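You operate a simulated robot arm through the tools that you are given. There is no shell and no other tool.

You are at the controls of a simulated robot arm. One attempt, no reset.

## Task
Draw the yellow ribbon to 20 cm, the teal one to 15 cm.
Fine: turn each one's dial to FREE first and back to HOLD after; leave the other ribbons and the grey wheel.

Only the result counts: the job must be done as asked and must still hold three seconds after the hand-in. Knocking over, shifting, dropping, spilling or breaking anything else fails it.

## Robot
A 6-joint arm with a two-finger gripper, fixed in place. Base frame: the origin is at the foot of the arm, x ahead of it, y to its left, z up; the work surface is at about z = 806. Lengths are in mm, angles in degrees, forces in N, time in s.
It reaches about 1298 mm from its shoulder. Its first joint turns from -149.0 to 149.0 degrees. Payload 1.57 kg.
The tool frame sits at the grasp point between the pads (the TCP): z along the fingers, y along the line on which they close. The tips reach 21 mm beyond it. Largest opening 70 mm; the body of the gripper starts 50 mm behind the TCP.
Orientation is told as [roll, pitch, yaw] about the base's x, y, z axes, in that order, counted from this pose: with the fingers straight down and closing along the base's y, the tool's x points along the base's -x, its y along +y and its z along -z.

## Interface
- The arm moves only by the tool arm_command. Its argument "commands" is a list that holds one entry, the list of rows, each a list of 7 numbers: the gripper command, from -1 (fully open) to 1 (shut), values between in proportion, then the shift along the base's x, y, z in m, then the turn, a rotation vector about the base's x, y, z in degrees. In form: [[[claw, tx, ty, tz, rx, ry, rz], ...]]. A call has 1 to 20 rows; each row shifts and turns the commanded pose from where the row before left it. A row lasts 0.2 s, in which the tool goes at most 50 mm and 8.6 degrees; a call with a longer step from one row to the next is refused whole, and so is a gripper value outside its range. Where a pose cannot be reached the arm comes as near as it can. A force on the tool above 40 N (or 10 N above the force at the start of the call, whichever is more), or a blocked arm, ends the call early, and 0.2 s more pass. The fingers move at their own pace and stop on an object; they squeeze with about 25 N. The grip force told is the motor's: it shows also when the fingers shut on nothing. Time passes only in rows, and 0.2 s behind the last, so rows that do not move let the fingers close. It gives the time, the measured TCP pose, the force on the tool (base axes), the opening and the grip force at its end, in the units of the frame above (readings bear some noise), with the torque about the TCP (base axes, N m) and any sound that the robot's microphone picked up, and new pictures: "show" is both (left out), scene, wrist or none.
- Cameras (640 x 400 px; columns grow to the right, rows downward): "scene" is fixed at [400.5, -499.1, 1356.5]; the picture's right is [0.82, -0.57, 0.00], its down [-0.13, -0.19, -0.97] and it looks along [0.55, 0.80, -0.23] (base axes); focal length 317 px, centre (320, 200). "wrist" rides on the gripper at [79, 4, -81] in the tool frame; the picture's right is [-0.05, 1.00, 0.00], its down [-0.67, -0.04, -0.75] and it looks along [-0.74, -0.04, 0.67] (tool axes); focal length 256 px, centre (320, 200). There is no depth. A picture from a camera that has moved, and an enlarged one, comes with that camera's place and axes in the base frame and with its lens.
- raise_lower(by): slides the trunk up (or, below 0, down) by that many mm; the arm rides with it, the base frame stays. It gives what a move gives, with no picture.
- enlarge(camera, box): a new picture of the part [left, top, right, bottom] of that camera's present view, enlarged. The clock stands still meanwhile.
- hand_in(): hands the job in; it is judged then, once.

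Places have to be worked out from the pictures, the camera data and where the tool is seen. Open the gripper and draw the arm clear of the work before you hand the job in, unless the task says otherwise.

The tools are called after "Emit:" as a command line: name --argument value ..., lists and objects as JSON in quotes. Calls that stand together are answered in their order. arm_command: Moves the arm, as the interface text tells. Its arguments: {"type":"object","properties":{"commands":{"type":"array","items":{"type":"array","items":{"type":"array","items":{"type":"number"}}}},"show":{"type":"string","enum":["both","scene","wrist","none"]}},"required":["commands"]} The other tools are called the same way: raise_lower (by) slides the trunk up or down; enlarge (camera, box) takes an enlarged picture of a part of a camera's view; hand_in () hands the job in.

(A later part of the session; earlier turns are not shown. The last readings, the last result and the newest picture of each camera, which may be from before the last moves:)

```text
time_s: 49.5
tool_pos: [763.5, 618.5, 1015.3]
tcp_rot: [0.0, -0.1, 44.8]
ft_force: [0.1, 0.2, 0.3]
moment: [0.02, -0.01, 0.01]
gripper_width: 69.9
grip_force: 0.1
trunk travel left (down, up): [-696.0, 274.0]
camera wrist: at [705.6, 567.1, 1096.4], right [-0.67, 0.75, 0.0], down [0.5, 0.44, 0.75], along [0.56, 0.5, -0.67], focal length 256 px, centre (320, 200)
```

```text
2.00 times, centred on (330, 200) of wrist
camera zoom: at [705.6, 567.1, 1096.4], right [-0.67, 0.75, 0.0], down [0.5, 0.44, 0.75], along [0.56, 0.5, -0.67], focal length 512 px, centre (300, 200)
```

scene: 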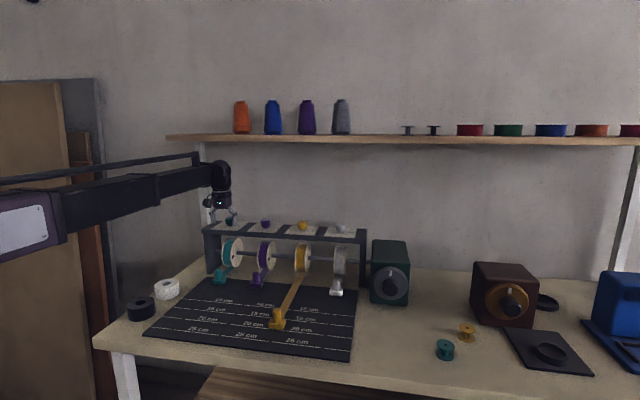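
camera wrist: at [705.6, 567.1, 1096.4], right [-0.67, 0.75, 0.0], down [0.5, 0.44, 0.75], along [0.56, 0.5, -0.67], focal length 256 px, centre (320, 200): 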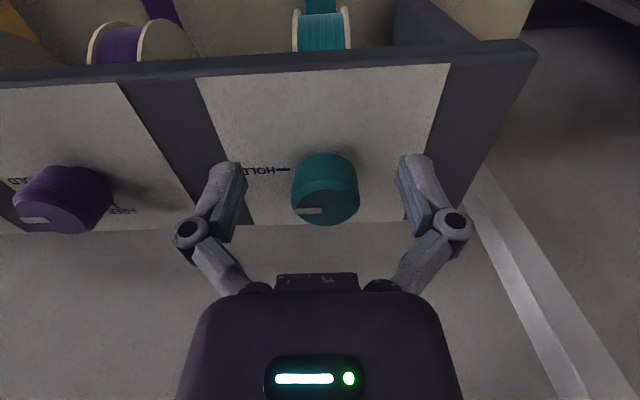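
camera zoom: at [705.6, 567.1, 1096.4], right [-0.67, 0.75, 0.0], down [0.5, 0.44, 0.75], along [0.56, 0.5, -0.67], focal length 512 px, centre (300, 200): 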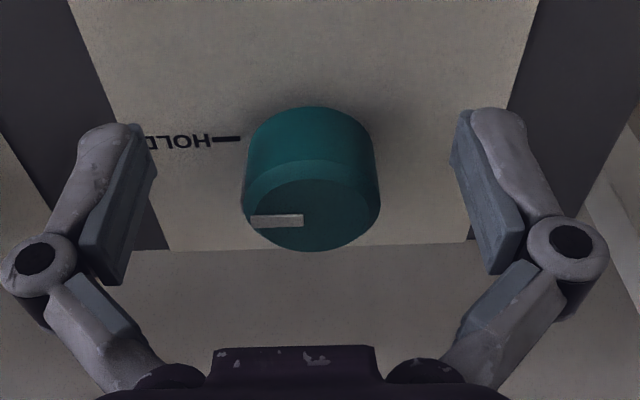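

Now TCP reads p≈102.5 and the dial p≈100.3, q≈994.4; the final step is (+10.5,+13.8) mm, then I close on the dial.

Emit:
arm_command --commands '[[[-1, 0.0053, 0.0069, 0, 0, 0, 0.2], [-1, 0.0052, 0.0069, 0, 0, 0, 0], [-1, 0, 0, 0, 0, 0, 0]]]' --show "none"

Emit:
arm_command --commands '[[[0.0, 0, 0, 0, 0, 0, 0], [0.3, 0, 0, 0, 0, 0, 0], [1, 0, 0, 0, 0, 0, 0], [1, 0, 0, 0, 0, 0, 0]]]' --show "both"

Emit:
enlarge --camera "scene" --box '[180, 185, 280, 247]'

Emit:
enlarge --camera "wrist" --box '[170, 70, 490, 270]'

```text
time_s: 50.3
tool_pos: [775.7, 634.6, 1014.9]
tcp_rot: [0.0, 0.0, 45.1]
ft_force: [0.1, -0.7, 0.2]
moment: [0.01, 0.02, -0.04]
gripper_width: 70.2
grip_force: 0.1
trunk travel left (down, up): [-696.0, 274.0]
```

```text
time_s: 51.3
tool_pos: [775.0, 632.6, 1013.1]
tcp_rot: [0.1, -0.1, 45.1]
ft_force: [2.2, -0.3, 5.3]
moment: [0.0, -0.12, -0.02]
gripper_width: 34.0
grip_force: 32.4
trunk travel left (down, up): [-696.0, 274.0]
camera wrist: at [716.7, 580.8, 1096.7], right [-0.67, 0.74, 0.0], down [0.49, 0.45, 0.75], along [0.55, 0.5, -0.67], focal length 256 px, centre (320, 200)
```

scene: 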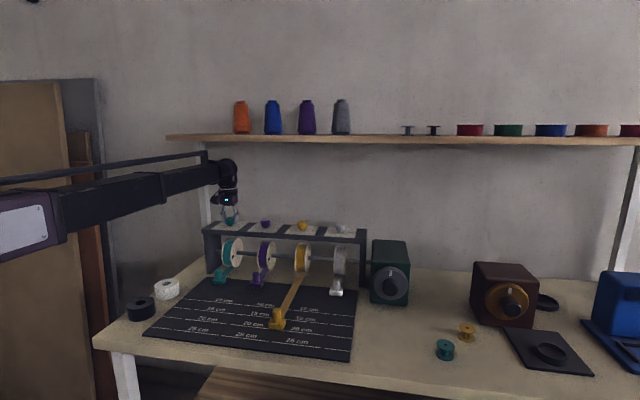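
wrist: 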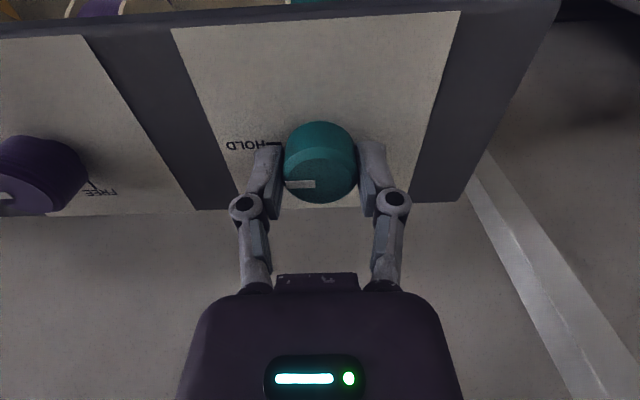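

```text
6.40 times, centred on (230, 216) of scene
camera zoom: at [400.5, -499.1, 1356.5], right [0.82, -0.57, 0.0], down [-0.13, -0.19, -0.97], along [0.55, 0.8, -0.23], focal length 2031 px, centre (896, 98)
```

zoom: 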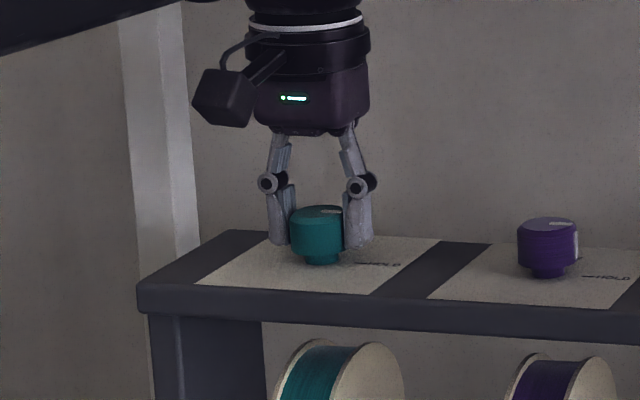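

```text
2.00 times, centred on (330, 170) of wrist
camera zoom: at [716.7, 580.8, 1096.7], right [-0.67, 0.74, 0.0], down [0.49, 0.45, 0.75], along [0.55, 0.5, -0.67], focal length 512 px, centre (300, 260)
```

zoom: 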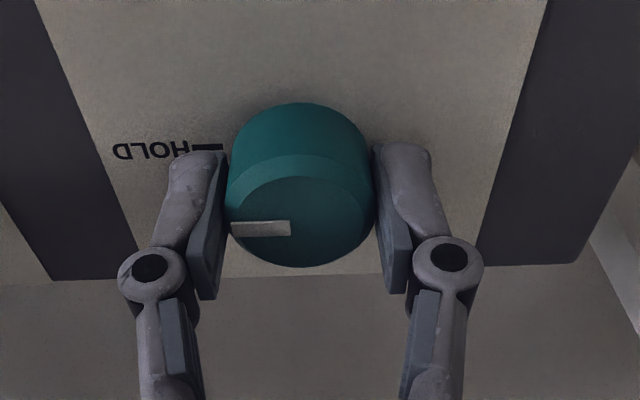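

Clean grip (34.0 mm, low force). The view suggests the TCP is ~1.5 mm too far back, so I shift that out and turn +49° first.

Emit:
arm_command --commands '[[[1, -0.001, -0.001, 0, 0, 0, 0], [1, 0, 0, 0, 0, 0, 8.2], [1, 0, 0, 0, 0, 0, 8.2], [1, 0, 0, 0, 0, 0, 8.2], [1, 0, 0, 0, 0, 0, 8.2], [1, 0, 0, 0, 0, 0, 8.2], [1, 0, 0, 0, 0, 0, 8.2]]]' --show "wrist"

```text
time_s: 52.9
tool_pos: [774.2, 634.4, 1015.3]
tcp_rot: [-0.2, -0.1, 94.4]
ft_force: [15.5, 15.3, 18.3]
moment: [0.55, -0.37, 0.0]
gripper_width: 33.9
grip_force: 32.2
trunk travel left (down, up): [-696.0, 274.0]
camera wrist: at [776.9, 553.9, 1096.2], right [-1.0, -0.02, 0.0], down [-0.02, 0.66, 0.75], along [-0.02, 0.75, -0.66], focal length 256 px, centre (320, 200)
```

wrist: 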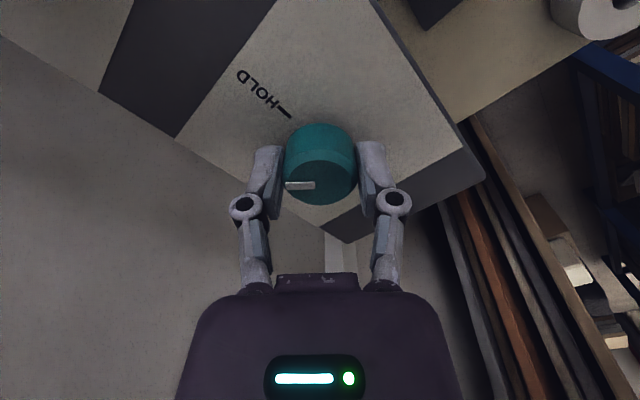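

A +22 N push toward the back shows the dial centre is further back, so I shift the command +2 mm that way and finish the turn.

Emit:
arm_command --commands '[[[1, 0.0015, 0.0015, 0, 0, 0, 0], [1, 0, 0, 0, 0, 0, 8.2], [1, 0, 0, 0, 0, 0, 8.2], [1, 0, 0, 0, 0, 0, 8.2], [1, 0, 0, 0, 0, 0, 8.2], [1, 0, 0, 0, 0, 0, 8.1], [1, 0, 0, 0, 0, 0, 0]]]' --show "both"

Emit:
enlarge --camera "wrist" --box '[170, 70, 490, 270]'

Emit:
enlarge --camera "scene" --box '[180, 185, 280, 247]'

```text
time_s: 54.5
tool_pos: [774.7, 632.9, 1014.1]
tcp_rot: [0.3, -0.1, 135.4]
ft_force: [-16.5, -10.5, -16.0]
moment: [-0.51, -0.08, -0.02]
gripper_width: 33.8
grip_force: 32.7
trunk travel left (down, up): [-696.0, 274.0]
camera wrist: at [828.8, 575.0, 1096.4], right [-0.74, -0.67, 0.0], down [-0.45, 0.49, 0.75], along [-0.5, 0.55, -0.67], focal length 256 px, centre (320, 200)
```

scene: 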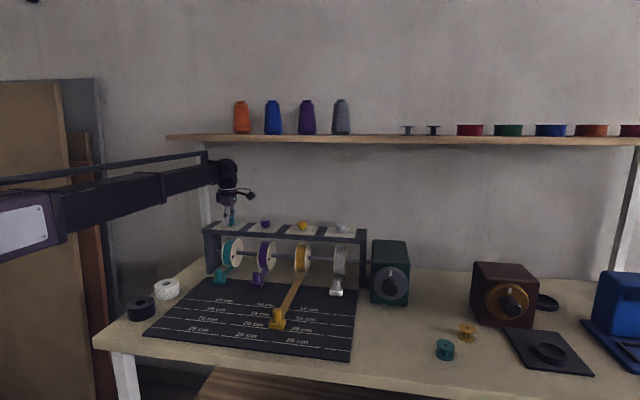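
wrist: 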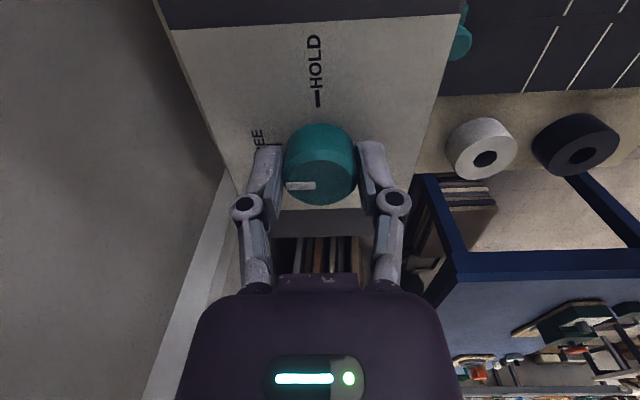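

```text
2.00 times, centred on (330, 170) of wrist
camera zoom: at [828.8, 575.0, 1096.4], right [-0.74, -0.67, 0.0], down [-0.45, 0.49, 0.75], along [-0.5, 0.55, -0.67], focal length 512 px, centre (300, 260)
```

zoom: 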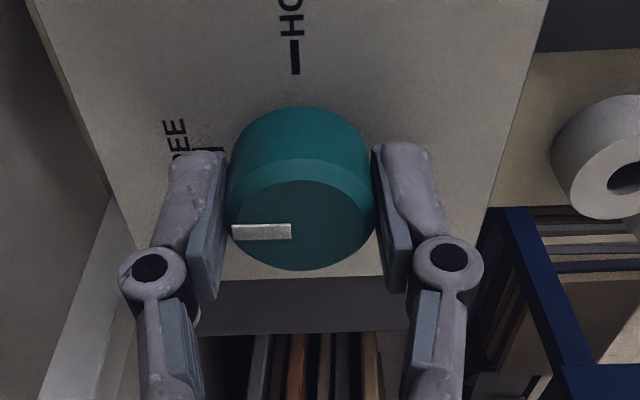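

```text
6.40 times, centred on (230, 216) of scene
camera zoom: at [400.5, -499.1, 1356.5], right [0.82, -0.57, 0.0], down [-0.13, -0.19, -0.97], along [0.55, 0.8, -0.23], focal length 2031 px, centre (896, 98)
```

zoom: 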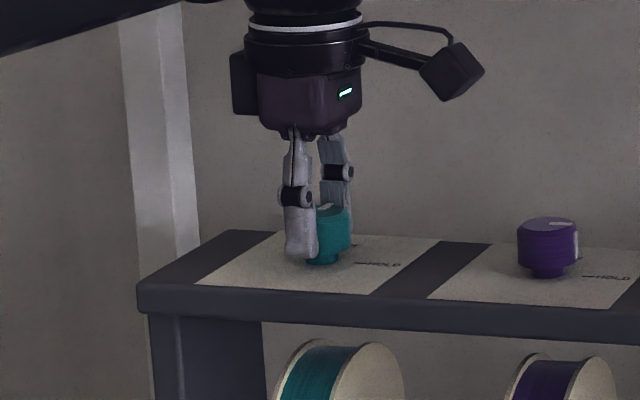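

Pointer is at FREE for teal. I relieve ~1 mm of the opposite push and open the fingers.

Emit:
arm_command --commands '[[[1, -0.0008, -0.0008, 0, 0, 0, 0], [0, 0, 0, 0, 0, 0, 0], [-0.5, 0, 0, 0, 0, 0, 0], [-1, 0, 0, 0, 0, 0, 0], [-1, 0, 0, 0, 0, 0, 0]]]' --show "wrist"

Emit:
enlarge --camera "wrist" --box '[170, 70, 490, 270]'

```text
time_s: 55.7
tool_pos: [774.2, 633.3, 1015.1]
tcp_rot: [0.0, -0.1, 135.2]
ft_force: [0.1, 0.2, 0.2]
moment: [0.03, 0.0, 0.01]
gripper_width: 70.2
grip_force: 0.1
trunk travel left (down, up): [-696.0, 274.0]
camera wrist: at [828.9, 574.9, 1096.5], right [-0.74, -0.67, 0.0], down [-0.45, 0.49, 0.75], along [-0.5, 0.55, -0.67], focal length 256 px, centre (320, 200)
```

wrist: 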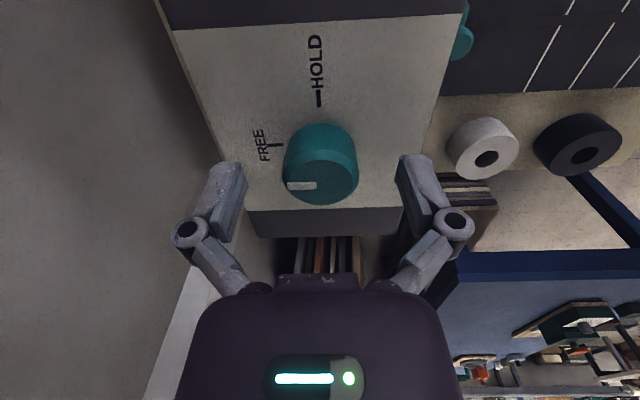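

```text
2.00 times, centred on (330, 170) of wrist
camera zoom: at [828.9, 574.9, 1096.5], right [-0.74, -0.67, 0.0], down [-0.45, 0.49, 0.75], along [-0.5, 0.55, -0.67], focal length 512 px, centre (300, 260)
```

zoom: 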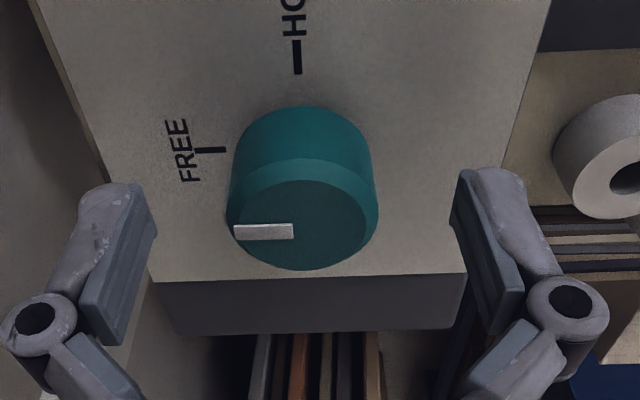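

Teal is at FREE. I rotate the open gripper back to yaw 45 and retreat to in front of the rack, then lower the trunk toward the teal tab.

Emit:
arm_command --commands '[[[-1, 0, 0, 0, 0, 0, -8.2], [-1, 0, 0, 0, 0, 0, -8.2], [-1, 0, 0, 0, 0, 0, -8.2], [-1, 0, 0, 0, 0, 0, -8.2], [-1, 0, 0, 0, 0, 0, -8.2], [-1, 0, 0, 0, 0, 0, -8.2], [-1, 0, 0, 0, 0, 0, -8.2], [-1, 0, 0, 0, 0, 0, -8.2], [-1, 0, 0, 0, 0, 0, -8.2], [-1, 0, 0, 0, 0, 0, -8.2], [-1, 0, 0, 0, 0, 0, -8.2], [-1, -0.01, -0.01, 0, 0, 0, 0], [-1, -0.02, -0.02, 0, 0, 0, 0], [-1, -0.025, -0.025, 0, 0, 0, 0], [-1, -0.025, -0.025, 0, 0, 0, 0], [-1, -0.0225, -0.0225, 0, 0, 0, 0], [-1, 0, 0, 0, 0, 0, 0]]]' --show "none"

Emit:
raise_lower --by -105

Emit:
enlarge --camera "wrist" --box '[0, 0, 640, 400]'

Emit:
enlarge --camera "scene" --box '[140, 200, 380, 350]'

```text
time_s: 59.3
tool_pos: [672.7, 529.6, 1016.1]
tcp_rot: [0.0, -0.1, 44.9]
ft_force: [-0.2, -0.4, -0.8]
moment: [-0.01, 0.01, -0.02]
gripper_width: 70.4
grip_force: 0.1
trunk travel left (down, up): [-696.0, 274.0]
```

```text
time_s: 60.7
tool_pos: [673.0, 530.4, 909.5]
tcp_rot: [0.0, -0.2, 45.0]
ft_force: [-0.8, 0.7, -0.6]
moment: [0.0, -0.03, 0.01]
gripper_width: 70.2
grip_force: 0.1
trunk travel left (down, up): [-591.0, 379.0]
```

```text
1.00 times, centred on (320, 200) of wrist (not enlarged: the box is as wide or as high as the picture)
camera zoom: at [614.0, 477.6, 991.5], right [-0.67, 0.74, 0.0], down [0.5, 0.44, 0.75], along [0.56, 0.5, -0.67], focal length 256 px, centre (320, 200)
```

zoom: 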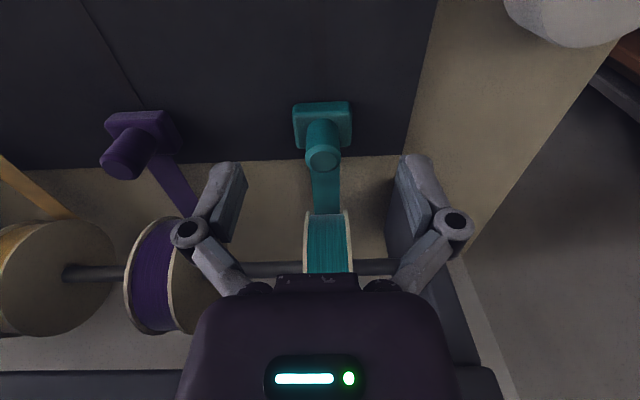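

```text
2.67 times, centred on (260, 275) of scene
camera zoom: at [400.5, -499.1, 1356.5], right [0.82, -0.57, 0.0], down [-0.13, -0.19, -0.97], along [0.55, 0.8, -0.23], focal length 846 px, centre (480, 0)
```

zoom: 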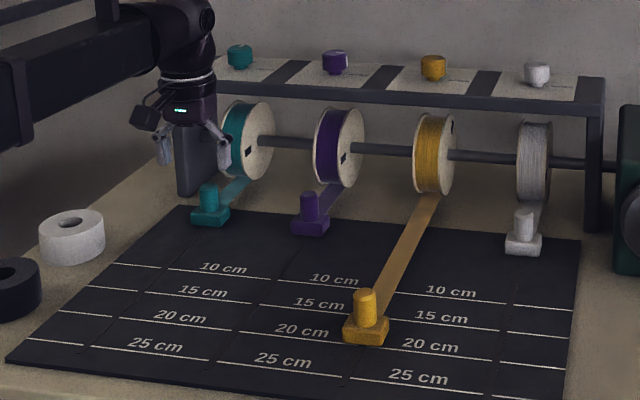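

Teal tab post is at p≈100.5, q≈882. I tilt 20° and move over the post as before, then descend by trunk.

Emit:
arm_command --commands '[[[-1, 0, 0, 0, 4.71, -4.71, 0], [-1, 0, 0, 0, 4.71, -4.71, 0], [-1, 0, 0, 0, 4.71, -4.71, 0], [-1, 0.0112, 0.0114, 0, 0, 0, 0], [-1, 0.0112, 0.0114, 0, 0, 0, 0], [-1, 0, 0, 0, 0, 0, 0]]]' --show "none"

Emit:
raise_lower --by -45

Emit:
enlarge --camera "wrist" --box '[0, 0, 640, 400]'

Emit:
enlarge --camera "scene" --box '[160, 220, 280, 295]'

```text
time_s: 62.1
tool_pos: [695.1, 553.7, 920.7]
tcp_rot: [0.0, -20.1, 45.1]
ft_force: [-0.5, 0.9, 0.5]
moment: [0.01, 0.0, 0.01]
gripper_width: 69.9
grip_force: 0.1
out of reach, approached as far as the arm can: row 2, 3
trunk travel left (down, up): [-591.0, 379.0]
```

```text
time_s: 63.0
tool_pos: [695.5, 552.7, 876.4]
tcp_rot: [0.0, -20.1, 45.0]
ft_force: [0.2, 1.0, 1.1]
moment: [0.01, -0.01, 0.0]
gripper_width: 70.1
grip_force: 0.1
trunk travel left (down, up): [-546.0, 424.0]
```

```text
1.00 times, centred on (320, 200) of wrist (not enlarged: the box is as wide or as high as the picture)
camera zoom: at [620.7, 484.0, 925.8], right [-0.67, 0.74, 0.02], down [0.29, 0.24, 0.93], along [0.68, 0.63, -0.37], focal length 256 px, centre (320, 200)
```

zoom: 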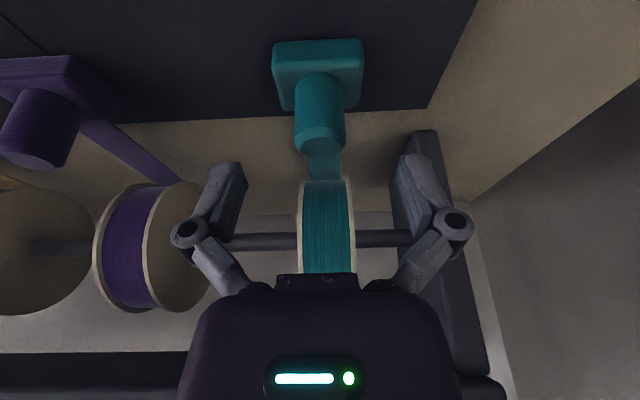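

```text
5.33 times, centred on (220, 258) of scene
camera zoom: at [400.5, -499.1, 1356.5], right [0.82, -0.57, 0.0], down [-0.13, -0.19, -0.97], along [0.55, 0.8, -0.23], focal length 1692 px, centre (853, -107)
```

zoom: 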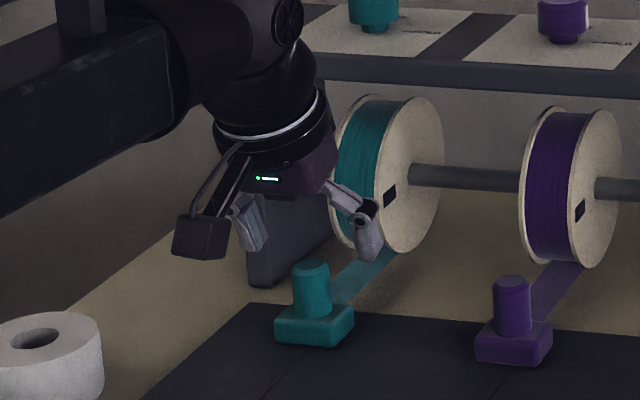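

The view matches the successful yellow grasp almost exactly. I lower 27 mm and close on the teal post.

Emit:
raise_lower --by -27

Emit:
arm_command --commands '[[[0.0, 0, 0, 0, 0, 0, 0], [0.4, 0, 0, 0, 0, 0, 0], [1, 0, 0, 0, 0, 0, 0], [1, 0, 0, 0, 0, 0, 0], [1, 0, 0, 0, 0, 0, 0]]]' --show "both"

Emit:
enlarge --camera "scene" --box '[160, 230, 280, 305]'

```text
time_s: 63.7
tool_pos: [695.6, 552.9, 848.9]
tcp_rot: [0.0, -20.1, 45.1]
ft_force: [0.4, -0.1, 0.1]
moment: [0.03, -0.03, -0.01]
gripper_width: 69.9
grip_force: 0.1
trunk travel left (down, up): [-519.0, 451.0]
```

```text
time_s: 64.9
tool_pos: [694.9, 554.1, 849.9]
tcp_rot: [0.0, -20.1, 45.0]
ft_force: [-3.5, 2.9, 5.0]
moment: [0.05, 0.06, -0.04]
gripper_width: 22.7
grip_force: 31.6
trunk travel left (down, up): [-519.0, 451.0]
camera wrist: at [620.2, 484.3, 899.1], right [-0.67, 0.74, 0.02], down [0.29, 0.24, 0.93], along [0.68, 0.63, -0.37], focal length 256 px, centre (320, 200)
```

scene: 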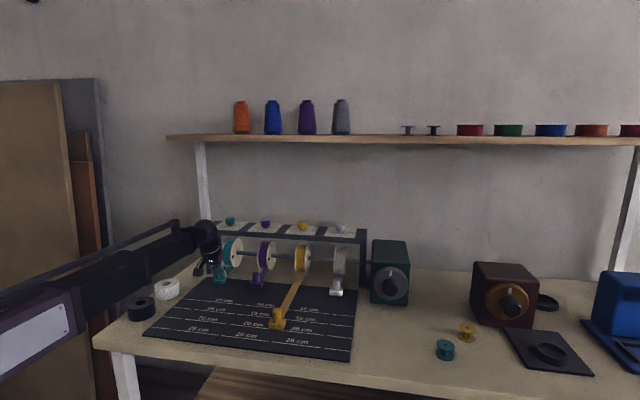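
wrist: 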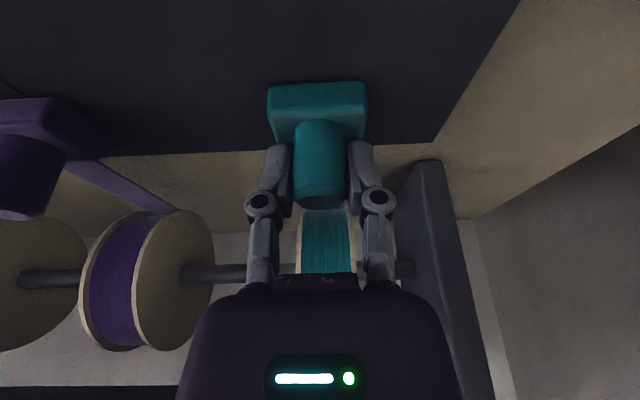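

```text
5.33 times, centred on (220, 268) of scene
camera zoom: at [400.5, -499.1, 1356.5], right [0.82, -0.57, 0.0], down [-0.13, -0.19, -0.97], along [0.55, 0.8, -0.23], focal length 1692 px, centre (853, -160)
```

zoom: 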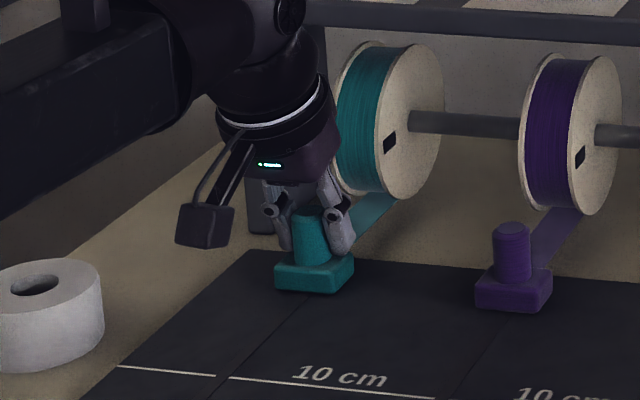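

Teal post gripped (22.7 mm). I pull 140 mm along the lane in 10 mm steps, then check against the 15 cm line.

Emit:
arm_command --commands '[[[1, -0.0035, -0.0035, 0, 0, 0, 0], [1, -0.00707, -0.00707, 0, 0, 0, 0], [1, -0.00707, -0.00707, 0, 0, 0, 0], [1, -0.00707, -0.00707, 0, 0, 0, 0], [1, -0.0035, -0.0035, 0, 0, 0, 0]]]' --show "none"

Emit:
arm_command --commands '[[[1, -0.00707, -0.00707, 0, 0, 0, 0], [1, -0.00707, -0.00707, 0, 0, 0, 0], [1, -0.00707, -0.00707, 0, 0, 0, 0], [1, -0.00707, -0.00707, 0, 0, 0, 0], [1, -0.00707, -0.00707, 0, 0, 0, 0], [1, -0.00707, -0.00707, 0, 0, 0, 0], [1, -0.00707, -0.00707, 0, 0, 0, 0], [1, -0.00707, -0.00707, 0, 0, 0, 0], [1, -0.00707, -0.00707, 0, 0, 0, 0], [1, -0.00707, -0.00707, 0, 0, 0, 0], [1, 0, 0, 0, 0, 0, 0]]]' --show "both"

Emit:
enlarge --camera "scene" --box '[150, 270, 250, 332]'

Emit:
enlarge --camera "wrist" --box '[240, 30, 400, 130]'

```text
time_s: 66.1
tool_pos: [665.7, 525.0, 850.0]
tcp_rot: [-0.1, -20.1, 44.9]
ft_force: [1.8, -2.5, 5.7]
moment: [-0.01, -0.12, 0.0]
gripper_width: 22.9
grip_force: 32.1
trunk travel left (down, up): [-519.0, 451.0]
```

```text
time_s: 68.5
tool_pos: [594.5, 454.7, 849.1]
tcp_rot: [0.1, -20.3, 45.1]
ft_force: [-3.7, 3.3, 5.0]
moment: [0.0, 0.2, 0.03]
gripper_width: 23.1
grip_force: 32.5
trunk travel left (down, up): [-519.0, 451.0]
camera wrist: at [521.0, 385.0, 899.0], right [-0.67, 0.74, 0.02], down [0.29, 0.24, 0.93], along [0.68, 0.63, -0.37], focal length 256 px, centre (320, 200)
```

scene: 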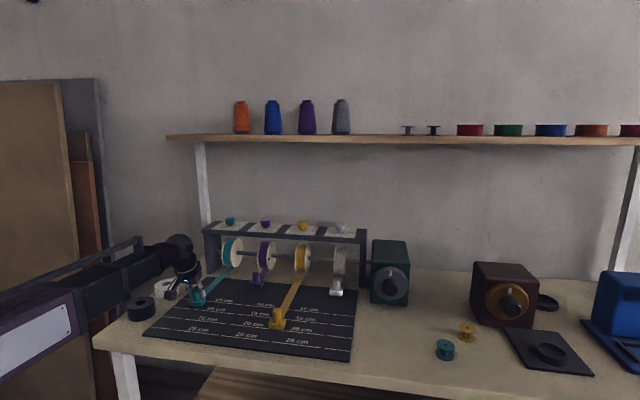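
wrist: 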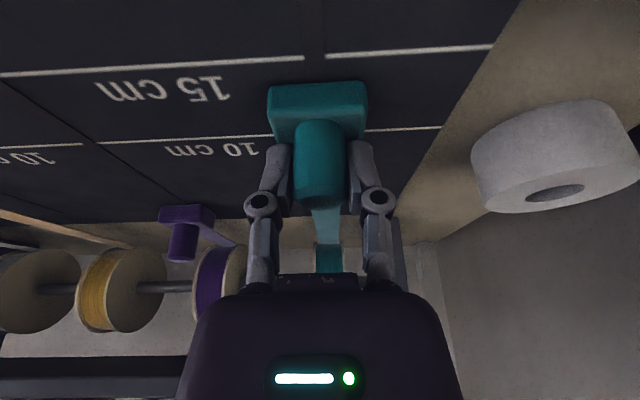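

```text
6.40 times, centred on (200, 301) of scene
camera zoom: at [400.5, -499.1, 1356.5], right [0.82, -0.57, 0.0], down [-0.13, -0.19, -0.97], along [0.55, 0.8, -0.23], focal length 2031 px, centre (1088, -446)
```

zoom: 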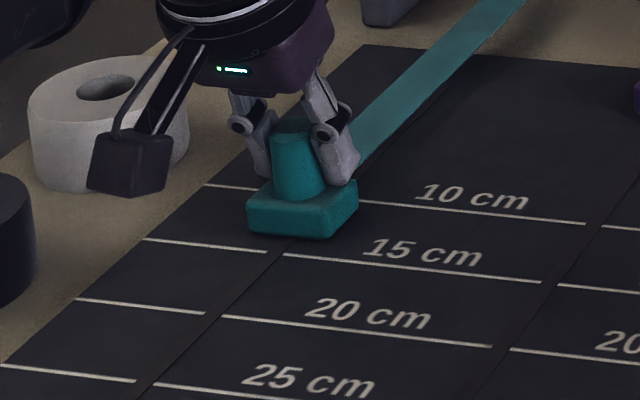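

```text
4.00 times, centred on (320, 80) of wrist
camera zoom: at [521.0, 385.0, 899.0], right [-0.67, 0.74, 0.02], down [0.29, 0.24, 0.93], along [0.68, 0.63, -0.37], focal length 1024 px, centre (320, 680)
```

zoom: 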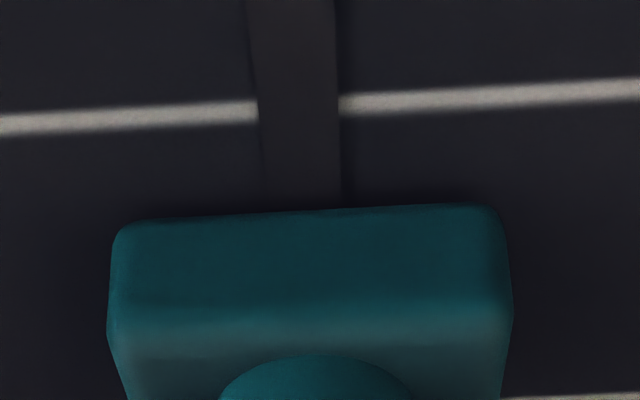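

Commanded pull so far is 139.9 mm and the front edge is ~11–12 mm short of the 15 cm line. I pull 10.8 mm more (total ≈150.7).

Emit:
arm_command --commands '[[[1, -0.004, -0.004, 0, 0, 0, 0], [1, -0.00364, -0.00364, 0, 0, 0, 0], [1, 0, 0, 0, 0, 0, 0]]]' --show "both"

Emit:
enlarge --camera "scene" --box '[150, 270, 250, 332]'

Emit:
enlarge --camera "wrist" --box '[240, 30, 400, 130]'

```text
time_s: 69.3
tool_pos: [587.1, 445.6, 850.5]
tcp_rot: [0.0, -20.1, 45.0]
ft_force: [-0.9, 1.0, 4.2]
moment: [0.21, -0.21, 0.0]
gripper_width: 22.8
grip_force: 31.7
trunk travel left (down, up): [-519.0, 451.0]
camera wrist: at [513.6, 377.7, 898.9], right [-0.67, 0.74, 0.02], down [0.29, 0.24, 0.93], along [0.68, 0.63, -0.37], focal length 256 px, centre (320, 200)
```

scene: 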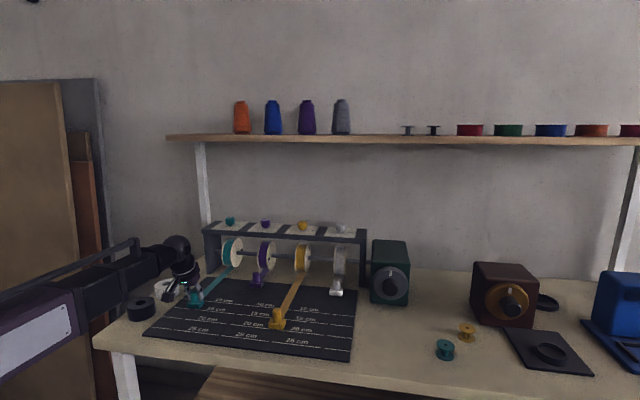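
wrist: 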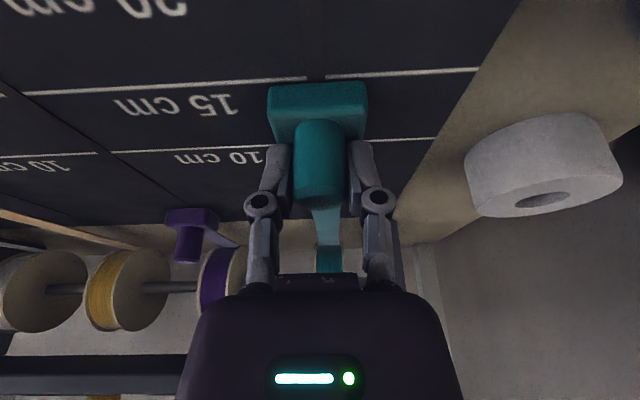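

```text
6.40 times, centred on (200, 301) of scene
camera zoom: at [400.5, -499.1, 1356.5], right [0.82, -0.57, 0.0], down [-0.13, -0.19, -0.97], along [0.55, 0.8, -0.23], focal length 2031 px, centre (1088, -446)
```

zoom: 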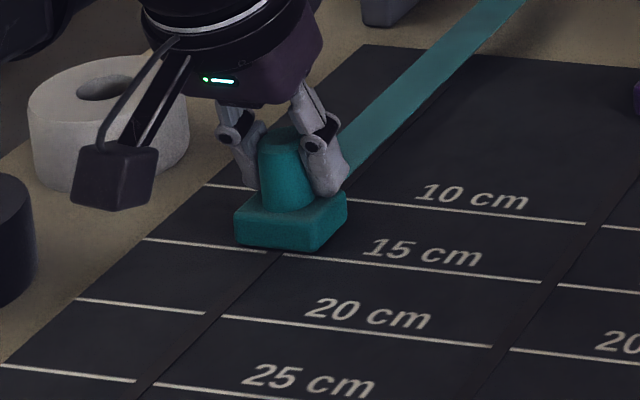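

```text
4.00 times, centred on (320, 80) of wrist
camera zoom: at [513.6, 377.7, 898.9], right [-0.67, 0.74, 0.02], down [0.29, 0.24, 0.93], along [0.68, 0.63, -0.37], focal length 1024 px, centre (320, 680)
```

zoom: 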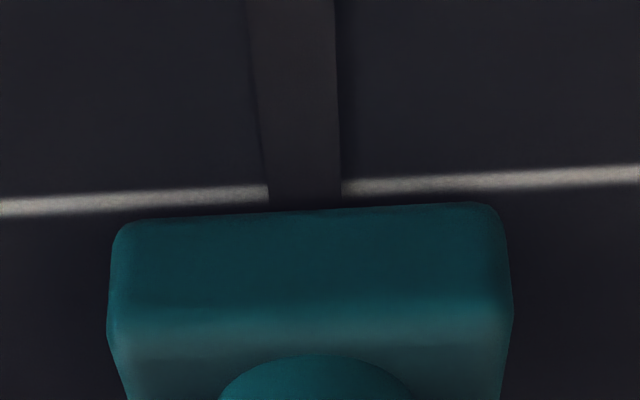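

The teal front edge is within ~2 mm of the 15 cm line; I nudge 0.7 mm more and release, watching for any movement.

Emit:
arm_command --commands '[[[1, -0.0005, -0.0005, 0, 0, 0, 0], [1, 0, 0, 0, 0, 0, 0], [0.2, 0, 0, 0, 0, 0, 0], [-0.4, 0, 0, 0, 0, 0, 0], [-1, 0, 0, 0, 0, 0, 0], [-1, 0, 0, 0, 0, 0, 0], [-1, 0, 0, 0, 0, 0, 0]]]' --show "both"

Emit:
enlarge --camera "wrist" --box '[240, 30, 400, 130]'

Emit:
enlarge --camera "scene" --box '[150, 270, 250, 332]'

```text
time_s: 70.9
tool_pos: [588.5, 446.5, 850.0]
tcp_rot: [0.0, -20.1, 45.0]
ft_force: [-0.7, -0.2, -0.2]
moment: [-0.03, -0.03, 0.03]
gripper_width: 69.9
grip_force: 0.0
trunk travel left (down, up): [-519.0, 451.0]
camera wrist: at [513.5, 377.2, 898.7], right [-0.67, 0.74, 0.02], down [0.29, 0.24, 0.93], along [0.68, 0.63, -0.37], focal length 256 px, centre (320, 200)
```

scene: 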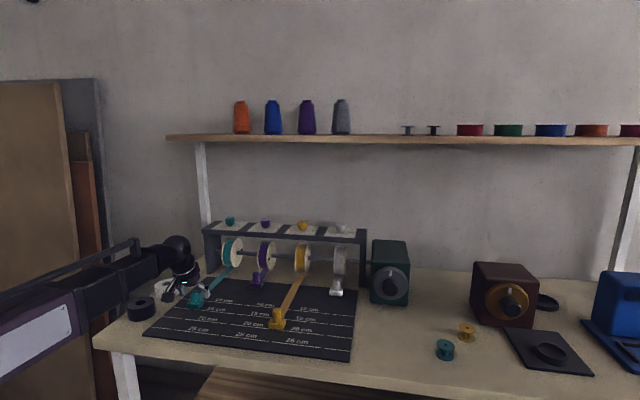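
wrist: 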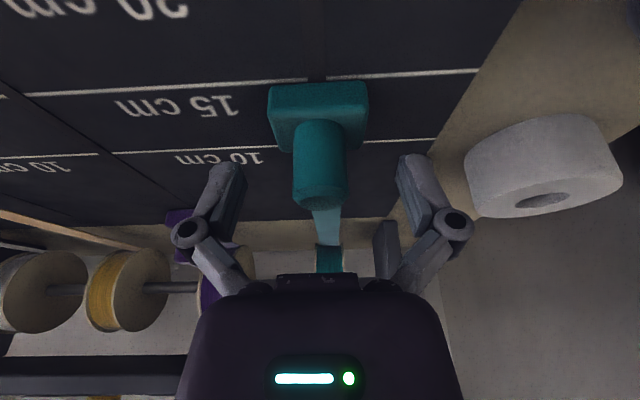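

```text
4.00 times, centred on (320, 80) of wrist
camera zoom: at [513.5, 377.2, 898.7], right [-0.67, 0.74, 0.02], down [0.29, 0.24, 0.93], along [0.68, 0.63, -0.37], focal length 1024 px, centre (320, 680)
```

zoom: 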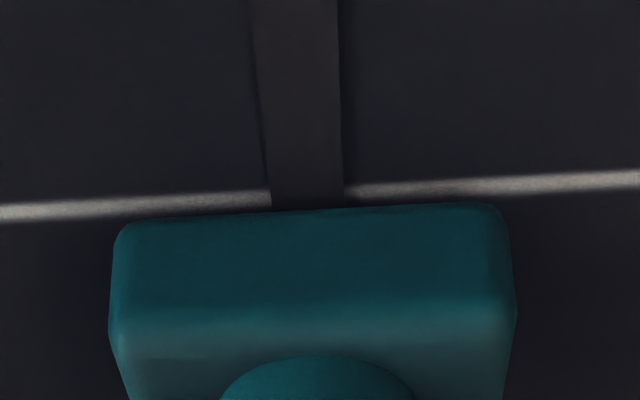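

```text
6.40 times, centred on (200, 301) of scene
camera zoom: at [400.5, -499.1, 1356.5], right [0.82, -0.57, 0.0], down [-0.13, -0.19, -0.97], along [0.55, 0.8, -0.23], focal length 2031 px, centre (1088, -446)
```

zoom: 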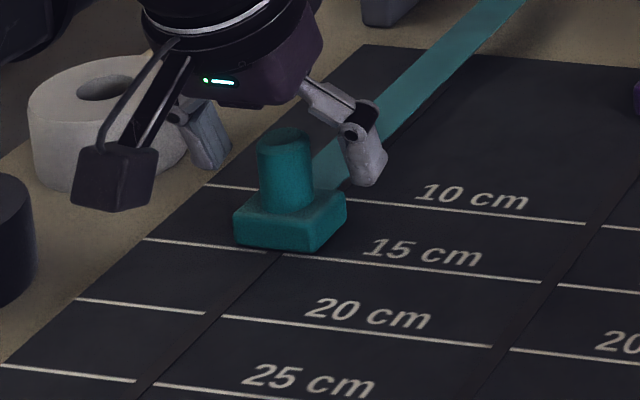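

Teal stays on the 15 cm line. I raise clear, remove the tilt, and raise to dial height.

Emit:
raise_lower --by 65

Emit:
arm_command --commands '[[[-1, 0, 0, 0, -4.71, 4.71, 0], [-1, 0, 0, 0, -4.71, 4.71, 0], [-1, 0, 0, 0, -4.71, 4.71, 0], [-1, 0, 0, 0, 0, 0, 0]]]' --show "none"

Emit:
raise_lower --by 112

Emit:
arm_command --commands '[[[-1, 0.02, 0.02, 0, 0, 0, 0], [-1, 0.025, 0.025, 0, 0, 0, 0], [-1, 0.025, 0.025, 0, 0, 0, 0], [-1, 0.025, 0.025, 0, 0, 0, 0], [-1, 0.025, 0.025, 0, 0, 0, 0], [-1, 0, 0, 0, 0, 0, 0]]]' --show "both"

```text
time_s: 72.0
tool_pos: [588.3, 446.6, 914.0]
tcp_rot: [0.0, -20.1, 45.0]
ft_force: [-0.4, 0.6, -0.8]
moment: [0.02, 0.04, 0.0]
gripper_width: 69.9
grip_force: 0.1
trunk travel left (down, up): [-584.0, 386.0]
```

```text
time_s: 73.0
tool_pos: [588.0, 446.1, 903.0]
tcp_rot: [0.0, -0.2, 45.1]
ft_force: [0.1, 0.6, 0.1]
moment: [-0.01, 0.0, 0.0]
gripper_width: 70.1
grip_force: 0.1
out of reach, approached as far as the arm can: row 1, 2
trunk travel left (down, up): [-584.0, 386.0]
```

```text
time_s: 74.4
tool_pos: [588.3, 446.6, 1014.3]
tcp_rot: [0.0, -0.1, 45.1]
ft_force: [-0.2, -1.0, 0.3]
moment: [0.02, 0.04, -0.03]
gripper_width: 70.1
grip_force: 0.1
trunk travel left (down, up): [-696.0, 274.0]
```

```text
time_s: 75.8
tool_pos: [707.5, 567.4, 1015.7]
tcp_rot: [0.1, -0.2, 45.0]
ft_force: [0.4, -1.2, 0.4]
moment: [-0.02, 0.03, -0.02]
gripper_width: 70.0
grip_force: 0.1
trunk travel left (down, up): [-696.0, 274.0]
camera wrist: at [649.1, 514.1, 1096.5], right [-0.67, 0.74, 0.0], down [0.49, 0.44, 0.75], along [0.56, 0.5, -0.67], focal length 256 px, centre (320, 200)
```

scene: 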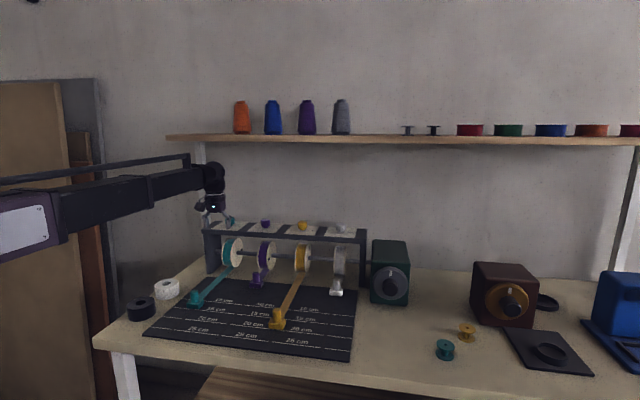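
wrist: 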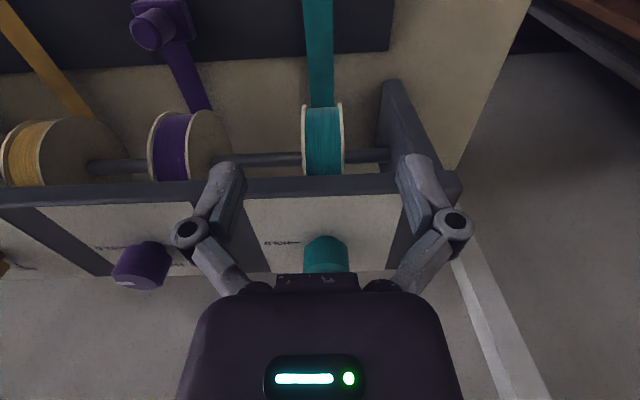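

Aligned at p≈100. I advance the remaining ~94 mm to the dial centre (774.4,633.4) and close.

Emit:
arm_command --commands '[[[-1, 0.02, 0.02, 0, 0, 0, 0], [-1, 0.02, 0.02, 0, 0, 0, 0], [-1, 0.0165, 0.0169, 0, 0, 0, 0], [-1, 0.0097, 0.01, 0, 0, 0, 0], [-1, 0, 0, 0, 0, 0, 0]]]' --show "wrist"

Emit:
enlarge --camera "wrist" --box '[170, 70, 490, 270]'

```text
time_s: 77.0
tool_pos: [774.9, 632.1, 1015.4]
tcp_rot: [-0.1, -0.1, 45.0]
ft_force: [-0.2, -0.2, 0.6]
moment: [-0.02, -0.01, 0.01]
gripper_width: 69.9
grip_force: 0.1
trunk travel left (down, up): [-696.0, 274.0]
camera wrist: at [717.1, 580.1, 1096.4], right [-0.67, 0.74, 0.0], down [0.49, 0.44, 0.75], along [0.56, 0.5, -0.67], focal length 256 px, centre (320, 200)
```

wrist: 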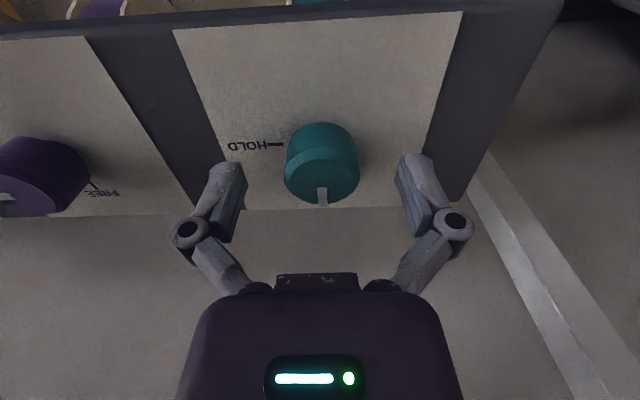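

```text
2.00 times, centred on (330, 170) of wrist
camera zoom: at [717.1, 580.1, 1096.4], right [-0.67, 0.74, 0.0], down [0.49, 0.44, 0.75], along [0.56, 0.5, -0.67], focal length 512 px, centre (300, 260)
```

zoom: 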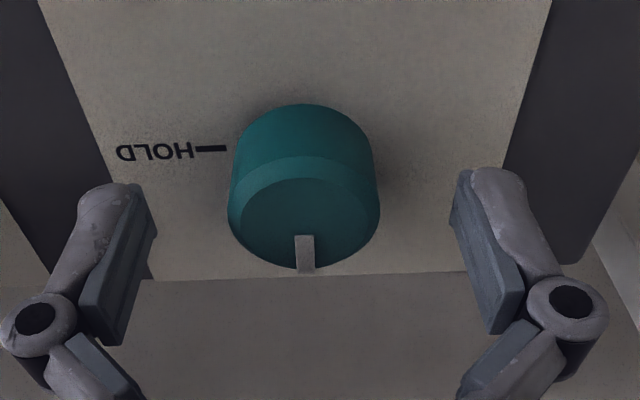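

Fingers straddle the teal dial, pointer at FREE. I close and turn the first -49°.

Emit:
arm_command --commands '[[[0.0, 0, 0, 0, 0, 0, 0], [0.3, 0, 0, 0, 0, 0, 0], [1, 0, 0, 0, 0, 0, 0], [1, 0, 0, 0, 0, 0, 0]]]' --show "none"

Emit:
arm_command --commands '[[[1, 0, 0, 0, 0, 0, -8.2], [1, 0, 0, 0, 0, 0, -8.2], [1, 0, 0, 0, 0, 0, -8.2], [1, 0, 0, 0, 0, 0, -8.2], [1, 0, 0, 0, 0, 0, -8.2], [1, 0, 0, 0, 0, 0, -8.2]]]' --show "wrist"

```text
time_s: 78.0
tool_pos: [774.2, 634.8, 1015.2]
tcp_rot: [0.0, -0.2, 45.0]
ft_force: [-1.5, 4.6, 6.0]
moment: [0.31, 0.09, 0.01]
gripper_width: 33.8
grip_force: 31.6
trunk travel left (down, up): [-696.0, 274.0]
```

```text
time_s: 79.4
tool_pos: [774.8, 632.7, 1014.9]
tcp_rot: [0.0, -0.2, -4.4]
ft_force: [7.8, 7.7, 13.5]
moment: [0.17, -0.32, 0.02]
gripper_width: 33.6
grip_force: 32.5
trunk travel left (down, up): [-696.0, 274.0]
camera wrist: at [696.6, 643.6, 1096.7], right [0.13, 0.99, 0.0], down [0.66, -0.09, 0.75], along [0.74, -0.1, -0.66], focal length 256 px, centre (320, 200)
```

wrist: 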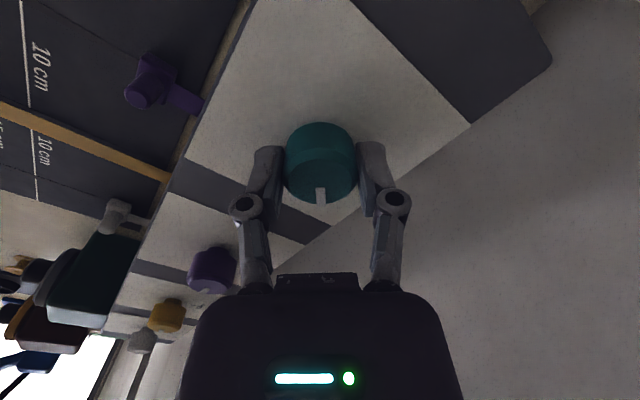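

Turning well with modest forces (+11 N toward the back), so I shift +0.8 mm that way and finish the last 41° to HOLD.

Emit:
arm_command --commands '[[[1, 0.0006, 0.0006, 0, 0, 0, -8.1], [1, 0, 0, 0, 0, 0, -8.1], [1, 0, 0, 0, 0, 0, -8.1], [1, 0, 0, 0, 0, 0, -8.1], [1, 0, 0, 0, 0, 0, -8.2], [1, 0, 0, 0, 0, 0, 0]]]' --show "wrist"

Emit:
enlarge --camera "wrist" --box '[170, 70, 490, 270]'

```text
time_s: 80.8
tool_pos: [775.2, 633.0, 1014.9]
tcp_rot: [-0.1, -0.1, -44.9]
ft_force: [-0.7, -7.3, 1.0]
moment: [-0.35, -0.27, 0.38]
gripper_width: 33.4
grip_force: 31.5
trunk travel left (down, up): [-696.0, 274.0]
camera wrist: at [722.4, 692.3, 1096.7], right [0.74, 0.67, 0.0], down [0.45, -0.49, 0.75], along [0.5, -0.56, -0.67], focal length 256 px, centre (320, 200)
```

wrist: 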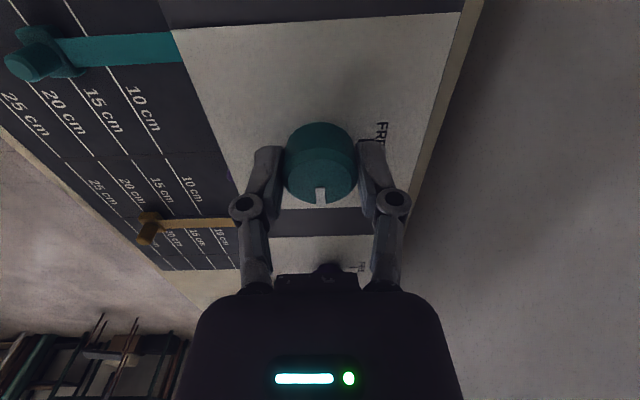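

```text
2.00 times, centred on (330, 170) of wrist
camera zoom: at [722.4, 692.3, 1096.7], right [0.74, 0.67, 0.0], down [0.45, -0.49, 0.75], along [0.5, -0.56, -0.67], focal length 512 px, centre (300, 260)
```

zoom: 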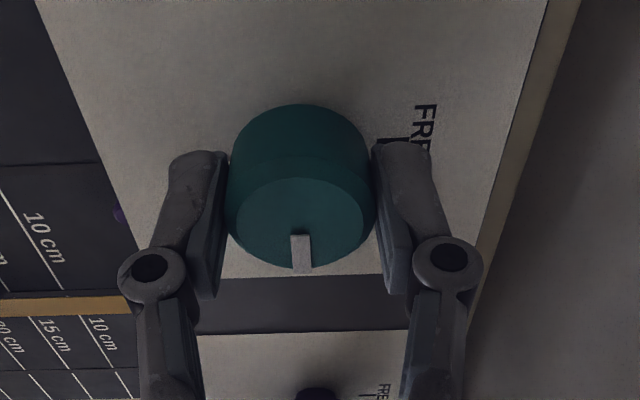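

HOLD reached (a slight torque suggests the stop). I open, check the pointer and tabs.

Emit:
arm_command --commands '[[[0, 0, 0, 0, 0, 0, 0], [-0.5, 0, 0, 0, 0, 0, 0], [-1, 0, 0, 0, 0, 0, 0], [-1, 0, 0, 0, 0, 0, 0]]]' --show "both"

Emit:
enlarge --camera "wrist" --box '[170, 70, 490, 270]'

Emit:
enlarge --camera "scene" --box '[150, 270, 310, 370]'

```text
time_s: 81.8
tool_pos: [776.4, 633.5, 1014.3]
tcp_rot: [0.0, -0.2, -44.8]
ft_force: [0.7, 0.6, -0.2]
moment: [0.01, 0.01, 0.01]
gripper_width: 69.7
grip_force: 0.1
trunk travel left (down, up): [-696.0, 274.0]
camera wrist: at [722.8, 693.4, 1096.4], right [0.74, 0.67, 0.0], down [0.45, -0.49, 0.75], along [0.5, -0.55, -0.67], focal length 256 px, centre (320, 200)
```

scene: 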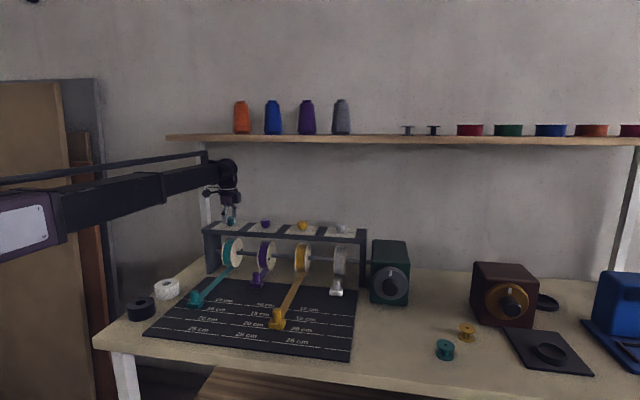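
wrist: 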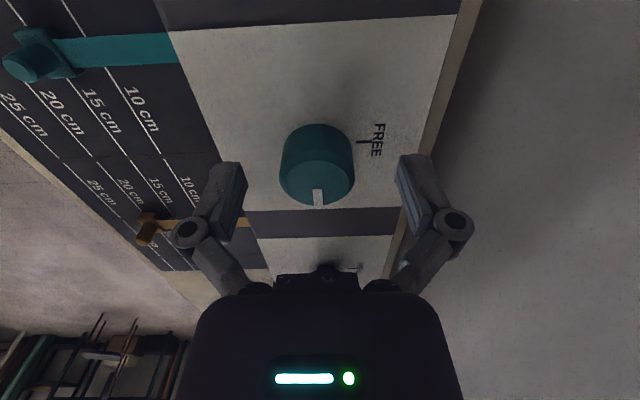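

```text
2.00 times, centred on (330, 170) of wrist
camera zoom: at [722.8, 693.4, 1096.4], right [0.74, 0.67, 0.0], down [0.45, -0.49, 0.75], along [0.5, -0.55, -0.67], focal length 512 px, centre (300, 260)
```

zoom: 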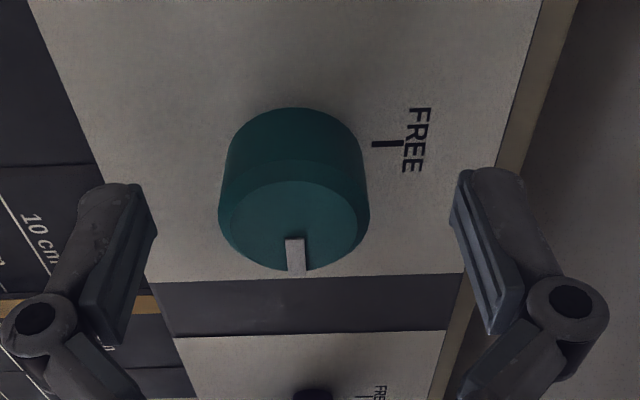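

```text
4.00 times, centred on (230, 320) of scene
camera zoom: at [400.5, -499.1, 1356.5], right [0.82, -0.57, 0.0], down [-0.13, -0.19, -0.97], along [0.55, 0.8, -0.23], focal length 1269 px, centre (680, -280)
```

zoom: 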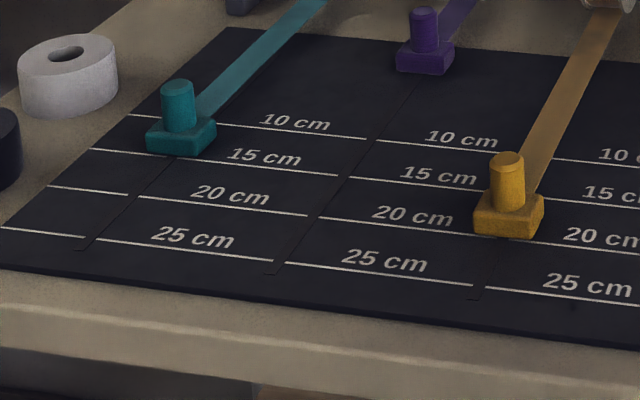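

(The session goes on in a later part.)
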